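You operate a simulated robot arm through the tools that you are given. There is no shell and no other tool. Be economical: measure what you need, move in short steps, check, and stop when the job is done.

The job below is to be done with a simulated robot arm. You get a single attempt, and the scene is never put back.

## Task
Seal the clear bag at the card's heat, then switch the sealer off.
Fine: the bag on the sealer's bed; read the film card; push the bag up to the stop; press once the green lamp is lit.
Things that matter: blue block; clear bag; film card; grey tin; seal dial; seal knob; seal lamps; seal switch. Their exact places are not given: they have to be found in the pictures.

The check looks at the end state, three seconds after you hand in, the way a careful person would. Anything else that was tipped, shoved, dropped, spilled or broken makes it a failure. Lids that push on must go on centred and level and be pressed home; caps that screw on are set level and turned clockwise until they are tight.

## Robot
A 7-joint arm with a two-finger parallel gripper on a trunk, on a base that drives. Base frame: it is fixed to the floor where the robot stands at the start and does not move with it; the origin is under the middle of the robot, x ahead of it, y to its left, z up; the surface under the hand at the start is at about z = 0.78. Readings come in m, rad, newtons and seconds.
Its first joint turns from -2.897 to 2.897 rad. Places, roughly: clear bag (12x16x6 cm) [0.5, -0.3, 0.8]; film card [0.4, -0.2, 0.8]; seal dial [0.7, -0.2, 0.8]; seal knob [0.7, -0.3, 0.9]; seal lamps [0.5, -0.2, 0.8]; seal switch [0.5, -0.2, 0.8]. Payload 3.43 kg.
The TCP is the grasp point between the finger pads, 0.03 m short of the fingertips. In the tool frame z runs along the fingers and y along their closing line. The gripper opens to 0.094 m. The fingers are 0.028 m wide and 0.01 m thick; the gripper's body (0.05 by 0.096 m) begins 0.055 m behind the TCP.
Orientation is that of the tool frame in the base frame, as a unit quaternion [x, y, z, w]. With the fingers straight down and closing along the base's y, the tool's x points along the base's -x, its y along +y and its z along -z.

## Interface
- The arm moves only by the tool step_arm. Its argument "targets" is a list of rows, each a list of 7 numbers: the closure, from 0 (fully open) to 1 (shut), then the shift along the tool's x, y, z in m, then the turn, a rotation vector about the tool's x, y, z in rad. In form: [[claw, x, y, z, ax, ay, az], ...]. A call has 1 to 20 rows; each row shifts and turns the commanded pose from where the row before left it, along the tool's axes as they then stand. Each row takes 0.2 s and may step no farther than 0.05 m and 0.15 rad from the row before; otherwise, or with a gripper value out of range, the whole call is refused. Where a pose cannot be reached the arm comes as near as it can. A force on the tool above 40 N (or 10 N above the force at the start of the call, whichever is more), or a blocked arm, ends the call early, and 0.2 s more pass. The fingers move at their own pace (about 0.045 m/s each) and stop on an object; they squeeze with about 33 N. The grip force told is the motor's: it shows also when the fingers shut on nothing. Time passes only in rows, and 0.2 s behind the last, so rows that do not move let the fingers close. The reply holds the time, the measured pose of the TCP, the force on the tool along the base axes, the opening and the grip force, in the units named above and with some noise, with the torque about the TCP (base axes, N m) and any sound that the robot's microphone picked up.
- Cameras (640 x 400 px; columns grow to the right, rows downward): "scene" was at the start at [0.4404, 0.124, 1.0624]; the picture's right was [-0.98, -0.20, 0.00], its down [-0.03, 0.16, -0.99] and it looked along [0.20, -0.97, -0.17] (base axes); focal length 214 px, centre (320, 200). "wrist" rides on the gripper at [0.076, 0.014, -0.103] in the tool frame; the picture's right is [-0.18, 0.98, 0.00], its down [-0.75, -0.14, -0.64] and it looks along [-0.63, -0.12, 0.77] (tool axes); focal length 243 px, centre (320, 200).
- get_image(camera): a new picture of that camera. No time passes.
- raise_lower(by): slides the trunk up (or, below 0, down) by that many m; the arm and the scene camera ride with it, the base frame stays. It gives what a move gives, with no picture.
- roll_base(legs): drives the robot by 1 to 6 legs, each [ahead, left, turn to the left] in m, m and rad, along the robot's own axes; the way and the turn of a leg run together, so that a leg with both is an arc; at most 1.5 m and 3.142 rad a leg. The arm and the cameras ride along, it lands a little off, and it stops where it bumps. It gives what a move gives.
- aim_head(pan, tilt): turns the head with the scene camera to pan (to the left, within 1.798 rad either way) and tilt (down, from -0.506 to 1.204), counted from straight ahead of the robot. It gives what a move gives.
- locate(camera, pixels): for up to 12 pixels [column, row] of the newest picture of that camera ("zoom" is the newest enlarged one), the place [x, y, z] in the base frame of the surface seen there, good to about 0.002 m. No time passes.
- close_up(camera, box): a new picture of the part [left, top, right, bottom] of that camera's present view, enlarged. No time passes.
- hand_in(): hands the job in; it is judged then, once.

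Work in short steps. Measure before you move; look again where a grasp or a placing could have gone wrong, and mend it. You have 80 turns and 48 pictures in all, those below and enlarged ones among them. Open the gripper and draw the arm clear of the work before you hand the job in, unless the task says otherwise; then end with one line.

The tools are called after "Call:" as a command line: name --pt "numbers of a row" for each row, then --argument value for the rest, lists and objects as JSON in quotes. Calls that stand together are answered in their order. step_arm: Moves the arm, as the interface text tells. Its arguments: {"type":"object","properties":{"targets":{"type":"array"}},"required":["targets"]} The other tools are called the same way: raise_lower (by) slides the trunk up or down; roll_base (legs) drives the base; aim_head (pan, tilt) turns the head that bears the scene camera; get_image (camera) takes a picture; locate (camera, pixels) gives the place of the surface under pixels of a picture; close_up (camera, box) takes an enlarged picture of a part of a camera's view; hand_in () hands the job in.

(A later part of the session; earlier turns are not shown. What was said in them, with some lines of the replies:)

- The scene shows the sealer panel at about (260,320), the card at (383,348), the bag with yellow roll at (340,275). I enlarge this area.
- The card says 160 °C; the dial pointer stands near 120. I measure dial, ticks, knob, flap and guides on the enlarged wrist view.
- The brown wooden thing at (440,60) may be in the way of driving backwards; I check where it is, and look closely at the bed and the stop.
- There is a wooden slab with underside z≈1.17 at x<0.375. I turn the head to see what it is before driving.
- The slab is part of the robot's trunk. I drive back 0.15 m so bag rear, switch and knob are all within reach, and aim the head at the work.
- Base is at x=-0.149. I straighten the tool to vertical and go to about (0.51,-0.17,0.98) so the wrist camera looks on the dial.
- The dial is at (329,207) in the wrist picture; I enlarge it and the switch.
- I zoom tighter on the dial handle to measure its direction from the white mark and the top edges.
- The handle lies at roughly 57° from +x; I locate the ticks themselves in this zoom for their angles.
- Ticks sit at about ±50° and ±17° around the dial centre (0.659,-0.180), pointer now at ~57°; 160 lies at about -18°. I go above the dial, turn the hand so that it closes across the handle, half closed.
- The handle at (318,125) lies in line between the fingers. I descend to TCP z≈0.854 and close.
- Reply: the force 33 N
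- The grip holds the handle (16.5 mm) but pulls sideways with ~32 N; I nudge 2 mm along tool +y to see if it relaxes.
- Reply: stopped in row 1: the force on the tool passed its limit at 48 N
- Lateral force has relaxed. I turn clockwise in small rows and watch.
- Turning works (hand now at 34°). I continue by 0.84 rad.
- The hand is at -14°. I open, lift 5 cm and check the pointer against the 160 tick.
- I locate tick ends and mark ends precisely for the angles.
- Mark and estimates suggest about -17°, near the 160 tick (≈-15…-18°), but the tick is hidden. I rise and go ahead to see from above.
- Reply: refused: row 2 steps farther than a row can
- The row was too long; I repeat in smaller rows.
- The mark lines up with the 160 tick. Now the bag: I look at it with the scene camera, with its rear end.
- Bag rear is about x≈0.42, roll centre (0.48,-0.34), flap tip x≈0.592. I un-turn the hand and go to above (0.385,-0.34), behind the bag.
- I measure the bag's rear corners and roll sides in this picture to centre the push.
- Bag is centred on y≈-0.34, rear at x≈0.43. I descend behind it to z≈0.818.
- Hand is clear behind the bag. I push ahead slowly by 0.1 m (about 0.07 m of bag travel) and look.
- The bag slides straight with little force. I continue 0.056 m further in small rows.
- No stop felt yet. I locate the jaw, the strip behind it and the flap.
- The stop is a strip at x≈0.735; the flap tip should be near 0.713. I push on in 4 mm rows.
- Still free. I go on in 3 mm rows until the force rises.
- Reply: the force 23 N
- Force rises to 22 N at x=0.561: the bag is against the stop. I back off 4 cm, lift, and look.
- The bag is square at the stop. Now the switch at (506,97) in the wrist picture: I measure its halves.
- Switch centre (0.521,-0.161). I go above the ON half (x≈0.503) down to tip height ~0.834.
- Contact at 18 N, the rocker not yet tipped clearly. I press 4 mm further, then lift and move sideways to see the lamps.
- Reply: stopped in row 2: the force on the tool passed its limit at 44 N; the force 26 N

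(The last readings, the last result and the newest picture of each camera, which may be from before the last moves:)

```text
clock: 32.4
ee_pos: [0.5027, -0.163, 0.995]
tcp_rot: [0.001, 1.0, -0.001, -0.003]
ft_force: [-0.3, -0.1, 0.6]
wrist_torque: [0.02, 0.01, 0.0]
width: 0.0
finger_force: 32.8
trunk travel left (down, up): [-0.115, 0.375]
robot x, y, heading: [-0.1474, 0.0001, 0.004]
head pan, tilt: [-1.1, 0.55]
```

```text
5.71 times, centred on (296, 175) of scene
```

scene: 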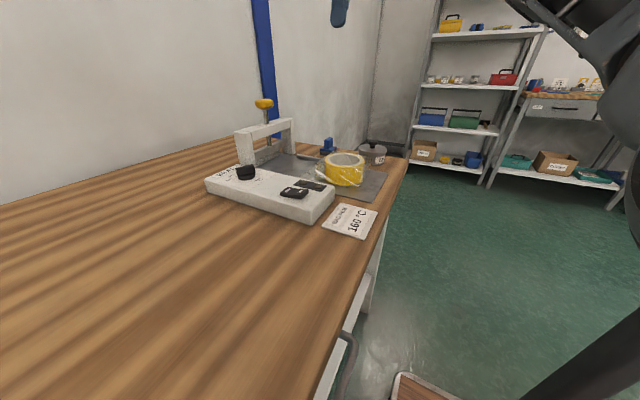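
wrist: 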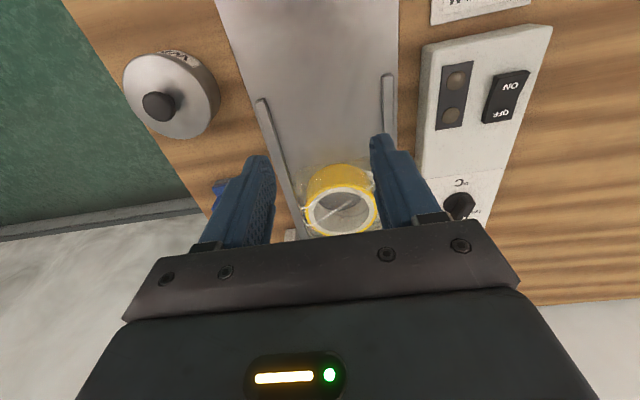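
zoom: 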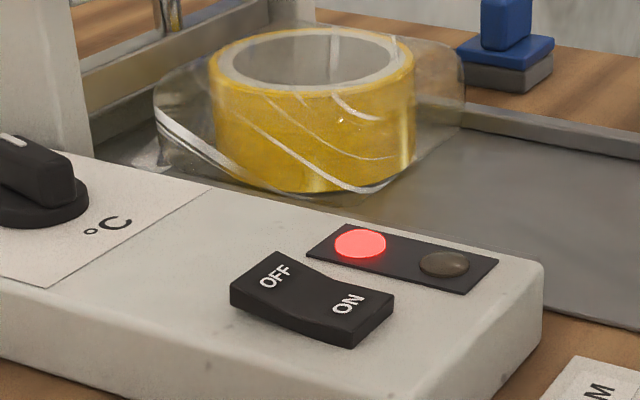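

The red lamp is lit (heating). Meanwhile I move above the yellow knob with closed fingers.

Call:
step_arm --pt "1 0 0 -0.045 0 0 0" --pt "1 -0.035 -0.029 0 0 0 0" --pt "1 -0.035 -0.029 0 0 0 0" --pt "1 -0.035 -0.029 0 0 0 0" --pt "1 -0.035 -0.029 0 0 0 0" --pt "1 -0.035 -0.029 0 0 0 0" --pt "1 -0.035 -0.029 0 0 0 0" --pt "1 0 0 0 0 0 0"

Call:
get_image --camera "wrist"

Call:
close_up --camera "scene" --box '[220, 60, 380, 210]'

```text
clock: 34.2
ee_pos: [0.7132, -0.336, 1.0382]
tcp_rot: [0.001, 1.0, -0.001, -0.002]
ft_force: [-0.6, 0.2, 0.7]
wrist_torque: [-0.02, 0.0, -0.02]
width: 0.0001
finger_force: 32.8
trunk travel left (down, up): [-0.115, 0.375]
robot x, y, heading: [-0.1494, -0.0026, 0.001]
head pan, tilt: [-1.1, 0.55]
```

```text
15 pictures are left
```

wrist: 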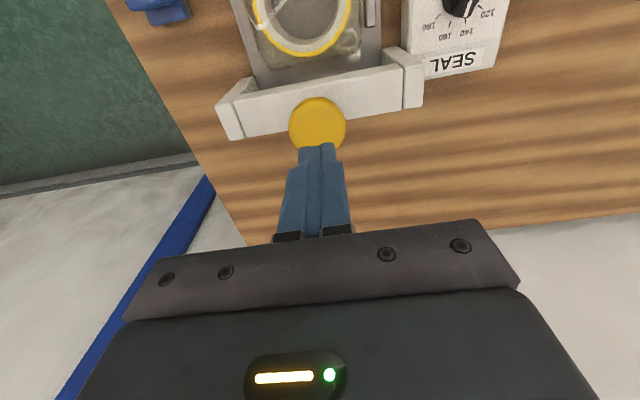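

```text
2.67 times, centred on (300, 135) of scene
```

zoom: 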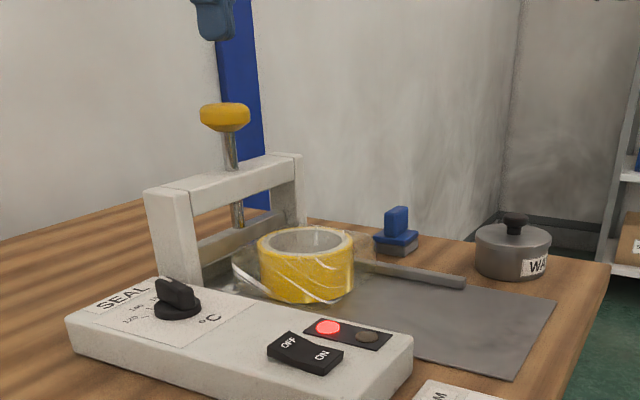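

Call:
locate --camera "wrist" --pixels '[[318, 122], [292, 122], [344, 122], [318, 102], [318, 140], [325, 90]]'

Call:
step_arm --pt "1 0 0 0.02 0 0 0" --pt "1 0 0 0 0 0 0" --pt "1 0 0 0 0 0 0" --pt "1 0 0 0 0 0 0" --pt "1 0 0 0 0 0 0" --pt "1 0 0 0 0 0 0" --pt "1 0 0 0 0 0 0" --pt "1 0 0 0 0 0 0" --pt "1 0 0 0 0 0 0" --pt "1 0 0 0 0 0 0" --pt "1 0 0 0 0 0 0" --pt "1 0 0 0 0 0 0" --pt "1 0 0 0 0 0 0" --pt "1 0 0 0 0 0 0" --pt "1 0 0 0 0 0 0"

Call:
close_up --camera "scene" --box '[240, 140, 352, 210]'

```text
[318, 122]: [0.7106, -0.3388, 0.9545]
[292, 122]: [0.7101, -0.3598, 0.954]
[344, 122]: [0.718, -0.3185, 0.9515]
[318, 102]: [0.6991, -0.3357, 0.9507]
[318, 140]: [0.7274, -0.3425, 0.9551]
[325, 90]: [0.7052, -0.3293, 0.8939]
```

```text
clock: 37.4
ee_pos: [0.7145, -0.3359, 1.0194]
tcp_rot: [0.001, 1.0, -0.001, -0.002]
ft_force: [0.1, -0.1, 0.0]
wrist_torque: [0.03, 0.01, -0.01]
width: 0.0
finger_force: 32.6
trunk travel left (down, up): [-0.115, 0.375]
robot x, y, heading: [-0.1516, -0.0017, 0.001]
head pan, tilt: [-1.1, 0.55]
```

```text
5.71 times, centred on (296, 175) of scene
```

zoom: 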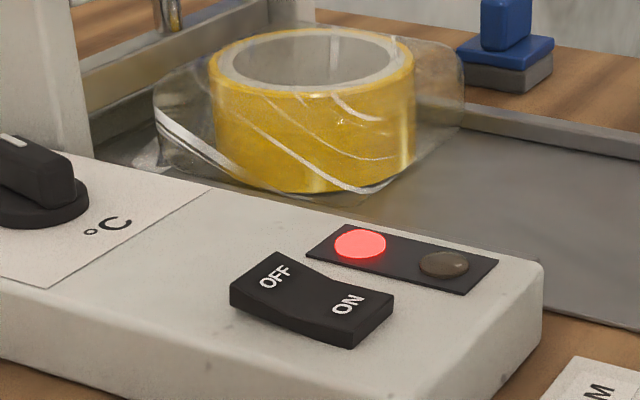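

Knob centre ≈(0.714,-0.339), top 0.955. Still red; I centre, and wait another ~8 s.

Call:
step_arm --pt "1 0 -0.003 0.015 0 0 0" --pt "1 0 0 0 0 0 0" --pt "1 0 0 0 0 0 0" --pt "1 0 0 0 0 0 0" --pt "1 0 0 0 0 0 0" --pt "1 0 0 0 0 0 0" --pt "1 0 0 0 0 0 0" --pt "1 0 0 0 0 0 0" --pt "1 0 0 0 0 0 0" --pt "1 0 0 0 0 0 0" --pt "1 0 0 0 0 0 0" --pt "1 0 0 0 0 0 0" --pt "1 0 0 0 0 0 0" --pt "1 0 0 0 0 0 0" --pt "1 0 0 0 0 0 0" --pt "1 0 0 0 0 0 0" --pt "1 0 0 0 0 0 0" --pt "1 0 0 0 0 0 0" --pt "1 0 0 0 0 0 0" --pt "1 0 0 0 0 0 0"

Call:
step_arm --pt "1 0 0 0 0 0 0" --pt "1 0 0 0 0 0 0" --pt "1 0 0 0 0 0 0" --pt "1 0 0 0 0 0 0" --pt "1 0 0 0 0 0 0" --pt "1 0 0 0 0 0 0" --pt "1 0 0 0 0 0 0" --pt "1 0 0 0 0 0 0" --pt "1 0 0 0 0 0 0" --pt "1 0 0 0 0 0 0" --pt "1 0 0 0 0 0 0" --pt "1 0 0 0 0 0 0" --pt "1 0 0 0 0 0 0" --pt "1 0 0 0 0 0 0" --pt "1 0 0 0 0 0 0" --pt "1 0 0 0 0 0 0" --pt "1 0 0 0 0 0 0" --pt "1 0 0 0 0 0 0" --pt "1 0 0 0 0 0 0" --pt "1 0 0 0 0 0 0"

Call:
close_up --camera "scene" --box '[240, 140, 352, 210]'

```text
clock: 41.6
ee_pos: [0.7138, -0.3389, 1.0049]
tcp_rot: [0.001, 1.0, -0.001, -0.001]
ft_force: [0.1, -0.1, -0.9]
wrist_torque: [0.01, -0.01, 0.0]
width: 0.0
finger_force: 32.6
trunk travel left (down, up): [-0.115, 0.375]
robot x, y, heading: [-0.1509, -0.0012, -0.002]
head pan, tilt: [-1.1, 0.55]
```

```text
clock: 45.8
ee_pos: [0.7135, -0.3392, 1.0038]
tcp_rot: [0.001, 1.0, -0.001, -0.001]
ft_force: [0.6, 0.4, -0.2]
wrist_torque: [0.03, 0.0, -0.02]
width: 0.0
finger_force: 33.3
trunk travel left (down, up): [-0.115, 0.375]
robot x, y, heading: [-0.1474, -0.0017, 0.001]
head pan, tilt: [-1.1, 0.55]
```

```text
5.71 times, centred on (296, 175) of scene
```

zoom: 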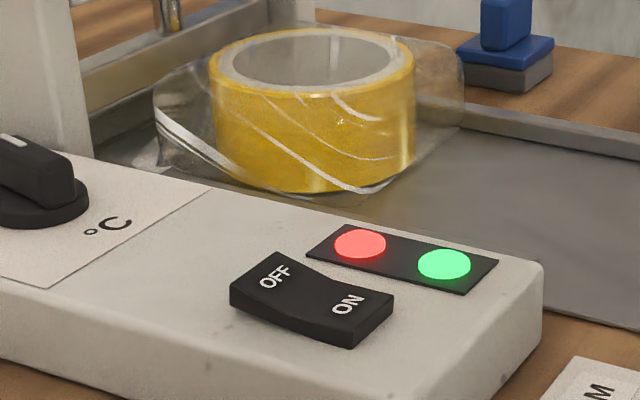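

Green lamp lit. I press the knob down: contact expected near TCP z 0.985, jaw travel about 3 cm.

Call:
step_arm --pt "1 0 0 0.01 0 0 0" --pt "1 0 0 0.008 0 0 0" --pt "1 0 0 0.006 0 0 0" --pt "1 0 0 0.006 0 0 0" --pt "1 0 0 0.006 0 0 0" --pt "1 0 0 0.005 0 0 0" --pt "1 0 0 0.004 0 0 0"

```text
clock: 47.4
ee_pos: [0.7124, -0.3402, 0.9585]
tcp_rot: [0.0, 1.0, -0.001, -0.001]
ft_force: [2.3, 1.5, 3.4]
wrist_torque: [0.03, -0.1, 0.02]
width: 0.0
finger_force: 32.8
trunk travel left (down, up): [-0.115, 0.375]
robot x, y, heading: [-0.1515, -0.0009, 0.003]
head pan, tilt: [-1.1, 0.55]
```

It gives way with a light spring (3 N). I continue to the bottom in small rows.

Call:
step_arm --pt "1 0 0 0.004 0 0 0" --pt "1 0 0 0.004 0 0 0" --pt "1 0 0 0.003 0 0 0" --pt "1 0 0 0.002 0 0 0"

```text
clock: 48.0
ee_pos: [0.7131, -0.3386, 0.9586]
tcp_rot: [0.002, 1.0, -0.003, 0.003]
ft_force: [-6.4, 2.8, 14.5]
wrist_torque: [0.06, 0.38, -0.02]
width: 0.0
finger_force: 32.9
trunk travel left (down, up): [-0.115, 0.375]
robot x, y, heading: [-0.1508, 0.0011, 0.006]
head pan, tilt: [-1.1, 0.55]
stopped in row 2: the force on the tool passed its limit at 45 N (the readings are from after the stop); the commanded pose is now the measured one
```

Bottomed out at z≈0.958. I hold it down with slight force for about 3 s and check the jaw.

Call:
step_arm --pt "1 0 0 0.001 0 0 0" --pt "1 0 0 0 0 0 0" --pt "1 0 0 0 0 0 0" --pt "1 0 0 0 0 0 0" --pt "1 0 0 0 0 0 0" --pt "1 0 0 0 0 0 0" --pt "1 0 0 0 0 0 0" --pt "1 0 0 0 0 0 0" --pt "1 0 0 0 0 0 0" --pt "1 0 0 0 0 0 0"

Call:
close_up --camera "scene" --box '[220, 90, 380, 210]'

```text
clock: 49.1
ee_pos: [0.7124, -0.3385, 0.9574]
tcp_rot: [0.0, 1.0, -0.003, 0.004]
ft_force: [-6.8, 1.6, 14.1]
wrist_torque: [0.1, 0.43, -0.04]
width: 0.0
finger_force: 33.2
trunk travel left (down, up): [-0.115, 0.375]
robot x, y, heading: [-0.1486, -0.0, 0.001]
head pan, tilt: [-1.1, 0.55]
stopped in row 5: the force on the tool passed its limit at 41 N (the readings are from after the stop); the commanded pose is now the measured one
```

```text
3.33 times, centred on (300, 150) of scene
```

zoom: 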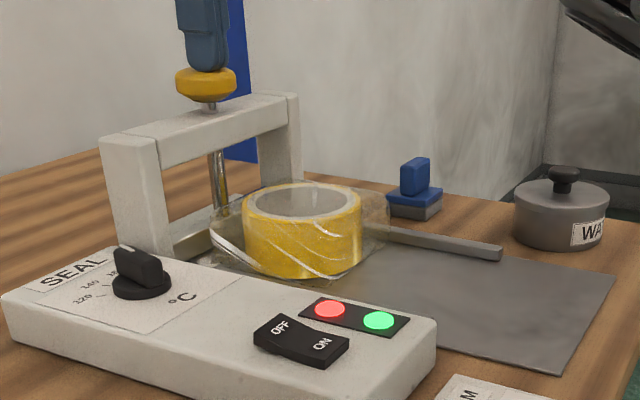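

The jaw is down on the bag's mouth and green is still lit. I hold for 3 s more without further pressing.

Call:
step_arm --pt "1 0 0 0 0 0 0" --pt "1 0 0 0 0 0 0" --pt "1 0 0 0 0 0 0" --pt "1 0 0 0 0 0 0" --pt "1 0 0 0 0 0 0" --pt "1 0 0 0 0 0 0" --pt "1 0 0 0 0 0 0" --pt "1 0 0 0 0 0 0" --pt "1 0 0 0 0 0 0" --pt "1 0 0 0 0 0 0" --pt "1 0 0 0 0 0 0" --pt "1 0 0 0 0 0 0"

```text
clock: 51.7
ee_pos: [0.7125, -0.3386, 0.9578]
tcp_rot: [0.002, 1.0, -0.004, 0.005]
ft_force: [-4.6, 1.1, 30.1]
wrist_torque: [0.06, 0.55, -0.02]
width: 0.0
finger_force: 33.3
trunk travel left (down, up): [-0.115, 0.375]
robot x, y, heading: [-0.1485, -0.001, 0.003]
head pan, tilt: [-1.1, 0.55]
```

Held for about 4 s at the bottom. I release, lift clear and look at the flap and lamps.

Call:
step_arm --pt "1 0 0 -0.015 0 0 0" --pt "1 0 0 -0.02 0 0 0" --pt "1 0 0 -0.04 0 0 0" --pt "1 0 0 -0.04 0 0 0" --pt "1 0 0 0 0 0 0"

Call:
close_up --camera "scene" --box '[220, 90, 380, 210]'

Call:
close_up --camera "wrist" --box '[200, 0, 440, 150]'

```text
clock: 52.9
ee_pos: [0.7119, -0.3405, 1.0729]
tcp_rot: [0.0, 1.0, -0.004, 0.002]
ft_force: [-0.4, 0.5, -0.8]
wrist_torque: [0.05, -0.02, -0.01]
width: 0.0
finger_force: 32.8
trunk travel left (down, up): [-0.115, 0.375]
robot x, y, heading: [-0.1503, -0.0044, 0.003]
head pan, tilt: [-1.1, 0.55]
```

```text
3.33 times, centred on (300, 150) of scene
```

zoom: 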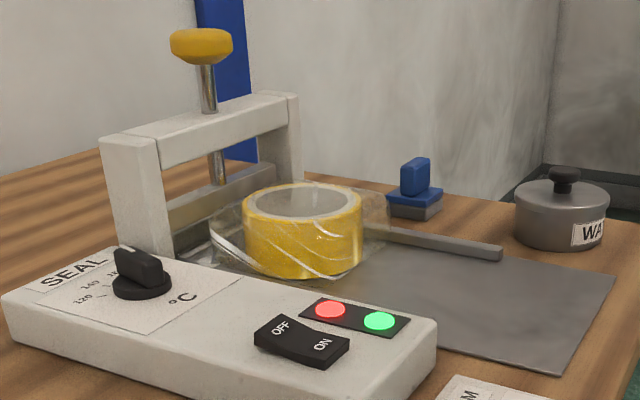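

```text
2.67 times, centred on (320, 75) of wrist
```

zoom: 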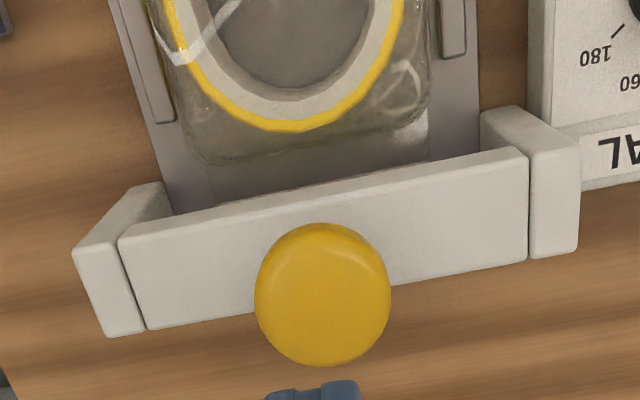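

The seal line is hidden by the bar from above; I zoom in beneath the jaw in the scene view.

Call:
close_up --camera "scene" --box '[255, 138, 303, 168]'

```text
13.33 times, centred on (279, 153) of scene
```

zoom: 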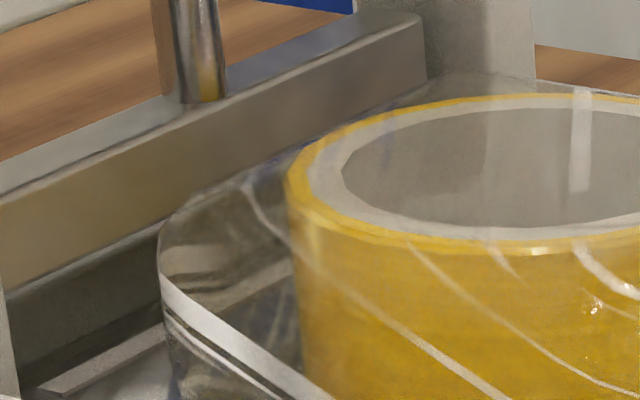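

A light band shows on the flap at (110,355); I locate it to see if it lies beneath the jaw, and then move to the switch.

Call:
locate --camera "zoom" --pixels '[[110, 358], [60, 385], [145, 340], [150, 370], [200, 150], [100, 230], [100, 275], [230, 300]]'

Call:
step_arm --pt "1 0.04 0.03 0 0 0 0" --pt "1 0.04 0.03 0 0 0 0" --pt "1 0.04 0.03 0 0 0 0" --pt "1 0.03 0.03 0 0 0 0" --pt "1 0.021 0.03 0 0 0 0" --pt "1 0 0.0285 0 0 0 0" --pt "1 0 0 0 0 0 0"

```text
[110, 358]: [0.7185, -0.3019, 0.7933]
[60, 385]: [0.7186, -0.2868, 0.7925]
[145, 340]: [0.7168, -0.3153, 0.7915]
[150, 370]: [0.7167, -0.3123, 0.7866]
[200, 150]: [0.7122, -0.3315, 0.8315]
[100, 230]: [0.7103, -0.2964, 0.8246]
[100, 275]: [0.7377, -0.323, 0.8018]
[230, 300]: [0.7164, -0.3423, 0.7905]
```

```text
clock: 54.5
ee_pos: [0.5419, -0.161, 1.0693]
tcp_rot: [0.001, 1.0, -0.004, 0.004]
ft_force: [0.7, 0.4, 0.4]
wrist_torque: [0.01, -0.02, 0.0]
width: 0.0
finger_force: 33.5
trunk travel left (down, up): [-0.115, 0.375]
robot x, y, heading: [-0.1495, 0.0008, 0.004]
head pan, tilt: [-1.1, 0.55]
```

The band at x≈0.718, straight under the jaw, is the seal. Now I press the OFF half at x≈0.54.

Call:
step_arm --pt "1 0.002 0 0.045 0 0 0" --pt "1 0 0 0.045 0 0 0" --pt "1 0 0 0.045 0 0 0" --pt "1 0 0 0.04 0 0 0" --pt "1 0 0 0.026 0 0 0" --pt "1 0 0 0.005 0 0 0" --pt "1 0 0 0.003 0 0 0" --pt "1 0 0 0.003 0 0 0" --pt "1 0 0 0.002 0 0 0" --pt "1 0 0 0.002 0 0 0"

Call:
step_arm --pt "1 0 0 -0.02 0 0 0" --pt "1 0 0 -0.045 0 0 0" --pt "1 0 0 -0.045 0 0 0" --pt "1 0 0 -0.045 0 0 0" --pt "0.5 0 0 -0.03 0 0 0"

Call:
close_up --camera "scene" --box '[220, 90, 380, 210]'

```text
clock: 56.7
ee_pos: [0.5401, -0.1596, 0.855]
tcp_rot: [0.001, 1.0, -0.003, 0.004]
ft_force: [-0.1, -0.7, 27.7]
wrist_torque: [0.04, 0.38, 0.3]
width: 0.0003
finger_force: 33.0
trunk travel left (down, up): [-0.115, 0.375]
robot x, y, heading: [-0.1515, 0.0017, 0.002]
head pan, tilt: [-1.1, 0.55]
```

```text
clock: 57.9
ee_pos: [0.5389, -0.1609, 1.0371]
tcp_rot: [0.001, 1.0, -0.002, 0.002]
ft_force: [-0.2, -0.5, 0.3]
wrist_torque: [0.03, -0.01, 0.01]
width: 0.0324
finger_force: 0.0
trunk travel left (down, up): [-0.115, 0.375]
robot x, y, heading: [-0.149, -0.0025, 0.001]
head pan, tilt: [-1.1, 0.55]
```

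```text
3.33 times, centred on (300, 150) of scene
```

zoom: 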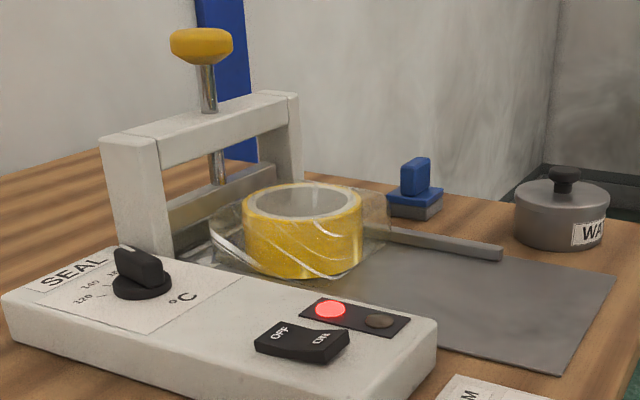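

Green is off but red is still lit; I zoom on the switch to see if it is fully over.

Call:
step_arm --pt "0.5 0 0 0 0 0 0" --pt "0.5 0 0 0 0 0 0" --pt "0.5 0 0 0 0 0 0" --pt "0.5 0 0 0 0 0 0" --pt "0.5 0 0 0 0 0 0"

Call:
close_up --camera "scene" --box '[240, 140, 352, 210]'

```text
clock: 59.1
ee_pos: [0.5401, -0.1618, 1.0369]
tcp_rot: [0.001, 1.0, -0.003, 0.004]
ft_force: [0.4, -1.0, 0.8]
wrist_torque: [-0.02, -0.02, 0.0]
width: 0.0472
finger_force: 0.1
trunk travel left (down, up): [-0.115, 0.375]
robot x, y, heading: [-0.1504, -0.0016, 0.004]
head pan, tilt: [-1.1, 0.55]
```

```text
5.71 times, centred on (296, 175) of scene
```

zoom: 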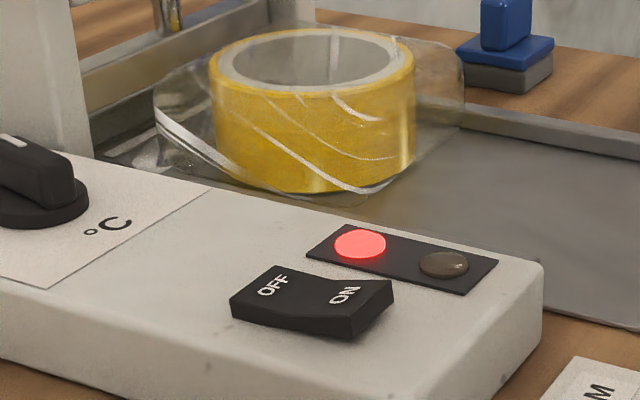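

The rocker lies on OFF, but to be sure it is fully over I press the OFF half again more firmly, then look.

Call:
step_arm --pt "1 -0.001 0 0.045 0 0 0" --pt "1 0 0 0.045 0 0 0" --pt "1 0 0 0.045 0 0 0" --pt "1 0 0 0.035 0 0 0" --pt "1 0 0 0.008 0 0 0" --pt "1 0 0 0.003 0 0 0" --pt "1 0 0 0.002 0 0 0" --pt "1 0 0 0.002 0 0 0" --pt "1 0 0 0.002 0 0 0" --pt "1 0 0 0.002 0 0 0"

Call:
step_arm --pt "1 0 0 -0.02 0 0 0" --pt "1 0 0 -0.045 0 0 0" --pt "1 0 0 -0.045 0 0 0" --pt "1 0 0 -0.045 0 0 0" --pt "0.5 0 0 -0.03 0 0 0"

Call:
close_up --camera "scene" --box '[240, 140, 352, 210]'

```text
clock: 61.1
ee_pos: [0.5425, -0.1612, 0.8554]
tcp_rot: [0.0, 1.0, -0.003, 0.006]
ft_force: [-4.6, 3.4, 24.1]
wrist_torque: [0.13, 0.44, 0.06]
width: 0.0003
finger_force: 33.1
trunk travel left (down, up): [-0.115, 0.375]
robot x, y, heading: [-0.147, 0.0009, 0.004]
head pan, tilt: [-1.1, 0.55]
stopped in row 10: the force on the tool passed its limit at 46 N (the readings are from after the stop); the commanded pose is now the measured one
```

```text
clock: 62.3
ee_pos: [0.5404, -0.1598, 1.0388]
tcp_rot: [0.001, 1.0, -0.003, 0.005]
ft_force: [-0.4, -0.2, -0.8]
wrist_torque: [0.03, -0.01, 0.0]
width: 0.0324
finger_force: 0.1
trunk travel left (down, up): [-0.115, 0.375]
robot x, y, heading: [-0.15, 0.0007, 0.005]
head pan, tilt: [-1.1, 0.55]
```

```text
5.71 times, centred on (296, 175) of scene
```

zoom: 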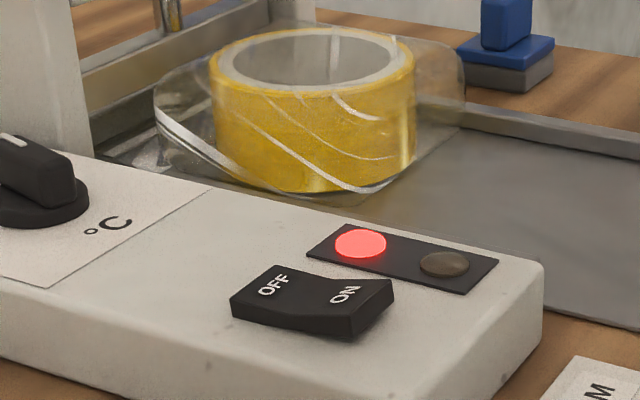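

The rocker is fully on OFF and green is out; red is probably the residual-heat lamp. I draw the arm up and open, wait some seconds, and check again.

Call:
step_arm --pt "0 0 0 -0.04 0 0 0" --pt "0 0 0 -0.04 0 0 0" --pt "0 0 0 -0.02 0 0 0" --pt "0 0 0 0 0 0 0" --pt "0 0 0 0 0 0 0" --pt "0 0 0 0 0 0 0" --pt "0 0 0 0 0 0 0" --pt "0 0 0 0 0 0 0" --pt "0 0 0 0 0 0 0" --pt "0 0 0 0 0 0 0" --pt "0 0 0 0 0 0 0" --pt "0 0 0 0 0 0 0" --pt "0 0 0 0 0 0 0" --pt "0 0 0 0 0 0 0" --pt "0 0 0 0 0 0 0" --pt "0 0 0 0 0 0 0" --pt "0 0 0 0 0 0 0" --pt "0 0 0 0 0 0 0" --pt "0 0 0 0 0 0 0" --pt "0 0 0 0 0 0 0"

Call:
step_arm --pt "0 0 0 0 0 0 0" --pt "0 0 0 0 0 0 0" --pt "0 0 0 0 0 0 0" --pt "0 0 0 0 0 0 0" --pt "0 0 0 0 0 0 0" --pt "0 0 0 0 0 0 0" --pt "0 0 0 0 0 0 0" --pt "0 0 0 0 0 0 0" --pt "0 0 0 0 0 0 0" --pt "0 0 0 0 0 0 0" --pt "0 0 0 0 0 0 0" --pt "0 0 0 0 0 0 0" --pt "0 0 0 0 0 0 0" --pt "0 0 0 0 0 0 0" --pt "0 0 0 0 0 0 0" --pt "0 0 0 0 0 0 0" --pt "0 0 0 0 0 0 0" --pt "0 0 0 0 0 0 0" --pt "0 0 0 0 0 0 0" --pt "0 0 0 0 0 0 0"

Call:
step_arm --pt "0 0 0 0 0 0 0" --pt "0 0 0 0 0 0 0" --pt "0 0 0 0 0 0 0" --pt "0 0 0 0 0 0 0" --pt "0 0 0 0 0 0 0" --pt "0 0 0 0 0 0 0" --pt "0 0 0 0 0 0 0" --pt "0 0 0 0 0 0 0" --pt "0 0 0 0 0 0 0" --pt "0 0 0 0 0 0 0" --pt "0 0 0 0 0 0 0" --pt "0 0 0 0 0 0 0" --pt "0 0 0 0 0 0 0" --pt "0 0 0 0 0 0 0" --pt "0 0 0 0 0 0 0" --pt "0 0 0 0 0 0 0" --pt "0 0 0 0 0 0 0" --pt "0 0 0 0 0 0 0" --pt "0 0 0 0 0 0 0" --pt "0 0 0 0 0 0 0"

Call:
close_up --camera "scene" --box '[220, 90, 380, 210]'

```text
clock: 66.5
ee_pos: [0.5411, -0.16, 1.1301]
tcp_rot: [-0.003, 1.0, 0.01, 0.002]
ft_force: [0.3, 0.0, 0.4]
wrist_torque: [0.01, -0.03, -0.02]
width: 0.0942
finger_force: 0.0
trunk travel left (down, up): [-0.115, 0.375]
robot x, y, heading: [-0.1494, -0.0042, 0.008]
head pan, tilt: [-1.1, 0.55]
```

```text
clock: 70.7
ee_pos: [0.5419, -0.158, 1.1315]
tcp_rot: [-0.005, 1.0, 0.009, 0.002]
ft_force: [-0.8, -0.1, 0.2]
wrist_torque: [0.01, -0.02, 0.01]
width: 0.0941
finger_force: 0.1
trunk travel left (down, up): [-0.115, 0.375]
robot x, y, heading: [-0.1483, 0.0027, -0.0]
head pan, tilt: [-1.1, 0.55]
```

```text
clock: 74.9
ee_pos: [0.5418, -0.1566, 1.1323]
tcp_rot: [-0.007, 1.0, 0.009, 0.003]
ft_force: [0.1, -0.8, 0.2]
wrist_torque: [0.03, -0.02, -0.03]
width: 0.094
finger_force: 0.1
trunk travel left (down, up): [-0.115, 0.375]
robot x, y, heading: [-0.1496, -0.0006, -0.001]
head pan, tilt: [-1.1, 0.55]
```

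```text
3.33 times, centred on (300, 150) of scene
```

zoom: 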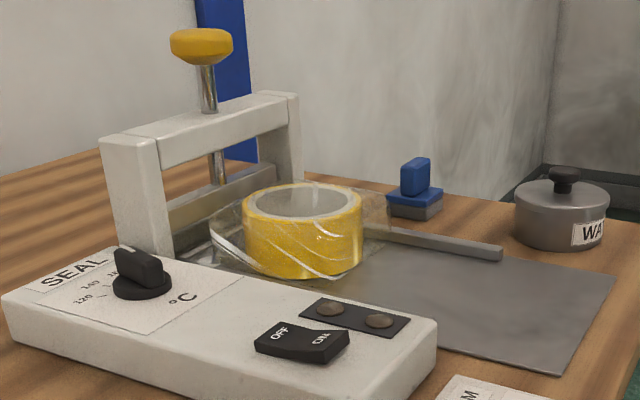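

Both lamps are out now, the switch is on OFF, the bag is at the stop with a seal band under the jaw, and nothing else has moved. The arm is clear and the gripper open, so I hand in.

Call:
hand_in

```text
The job is handed in.
```

I set the dial to the card's 160 °C, pushed the bag to the stop, pressed the jaw for about 4 s with the green lamp lit, and switched the sealer off; the only sign of the seal I could see is a light band on the flap under the jaw, partly hidden by the bar.
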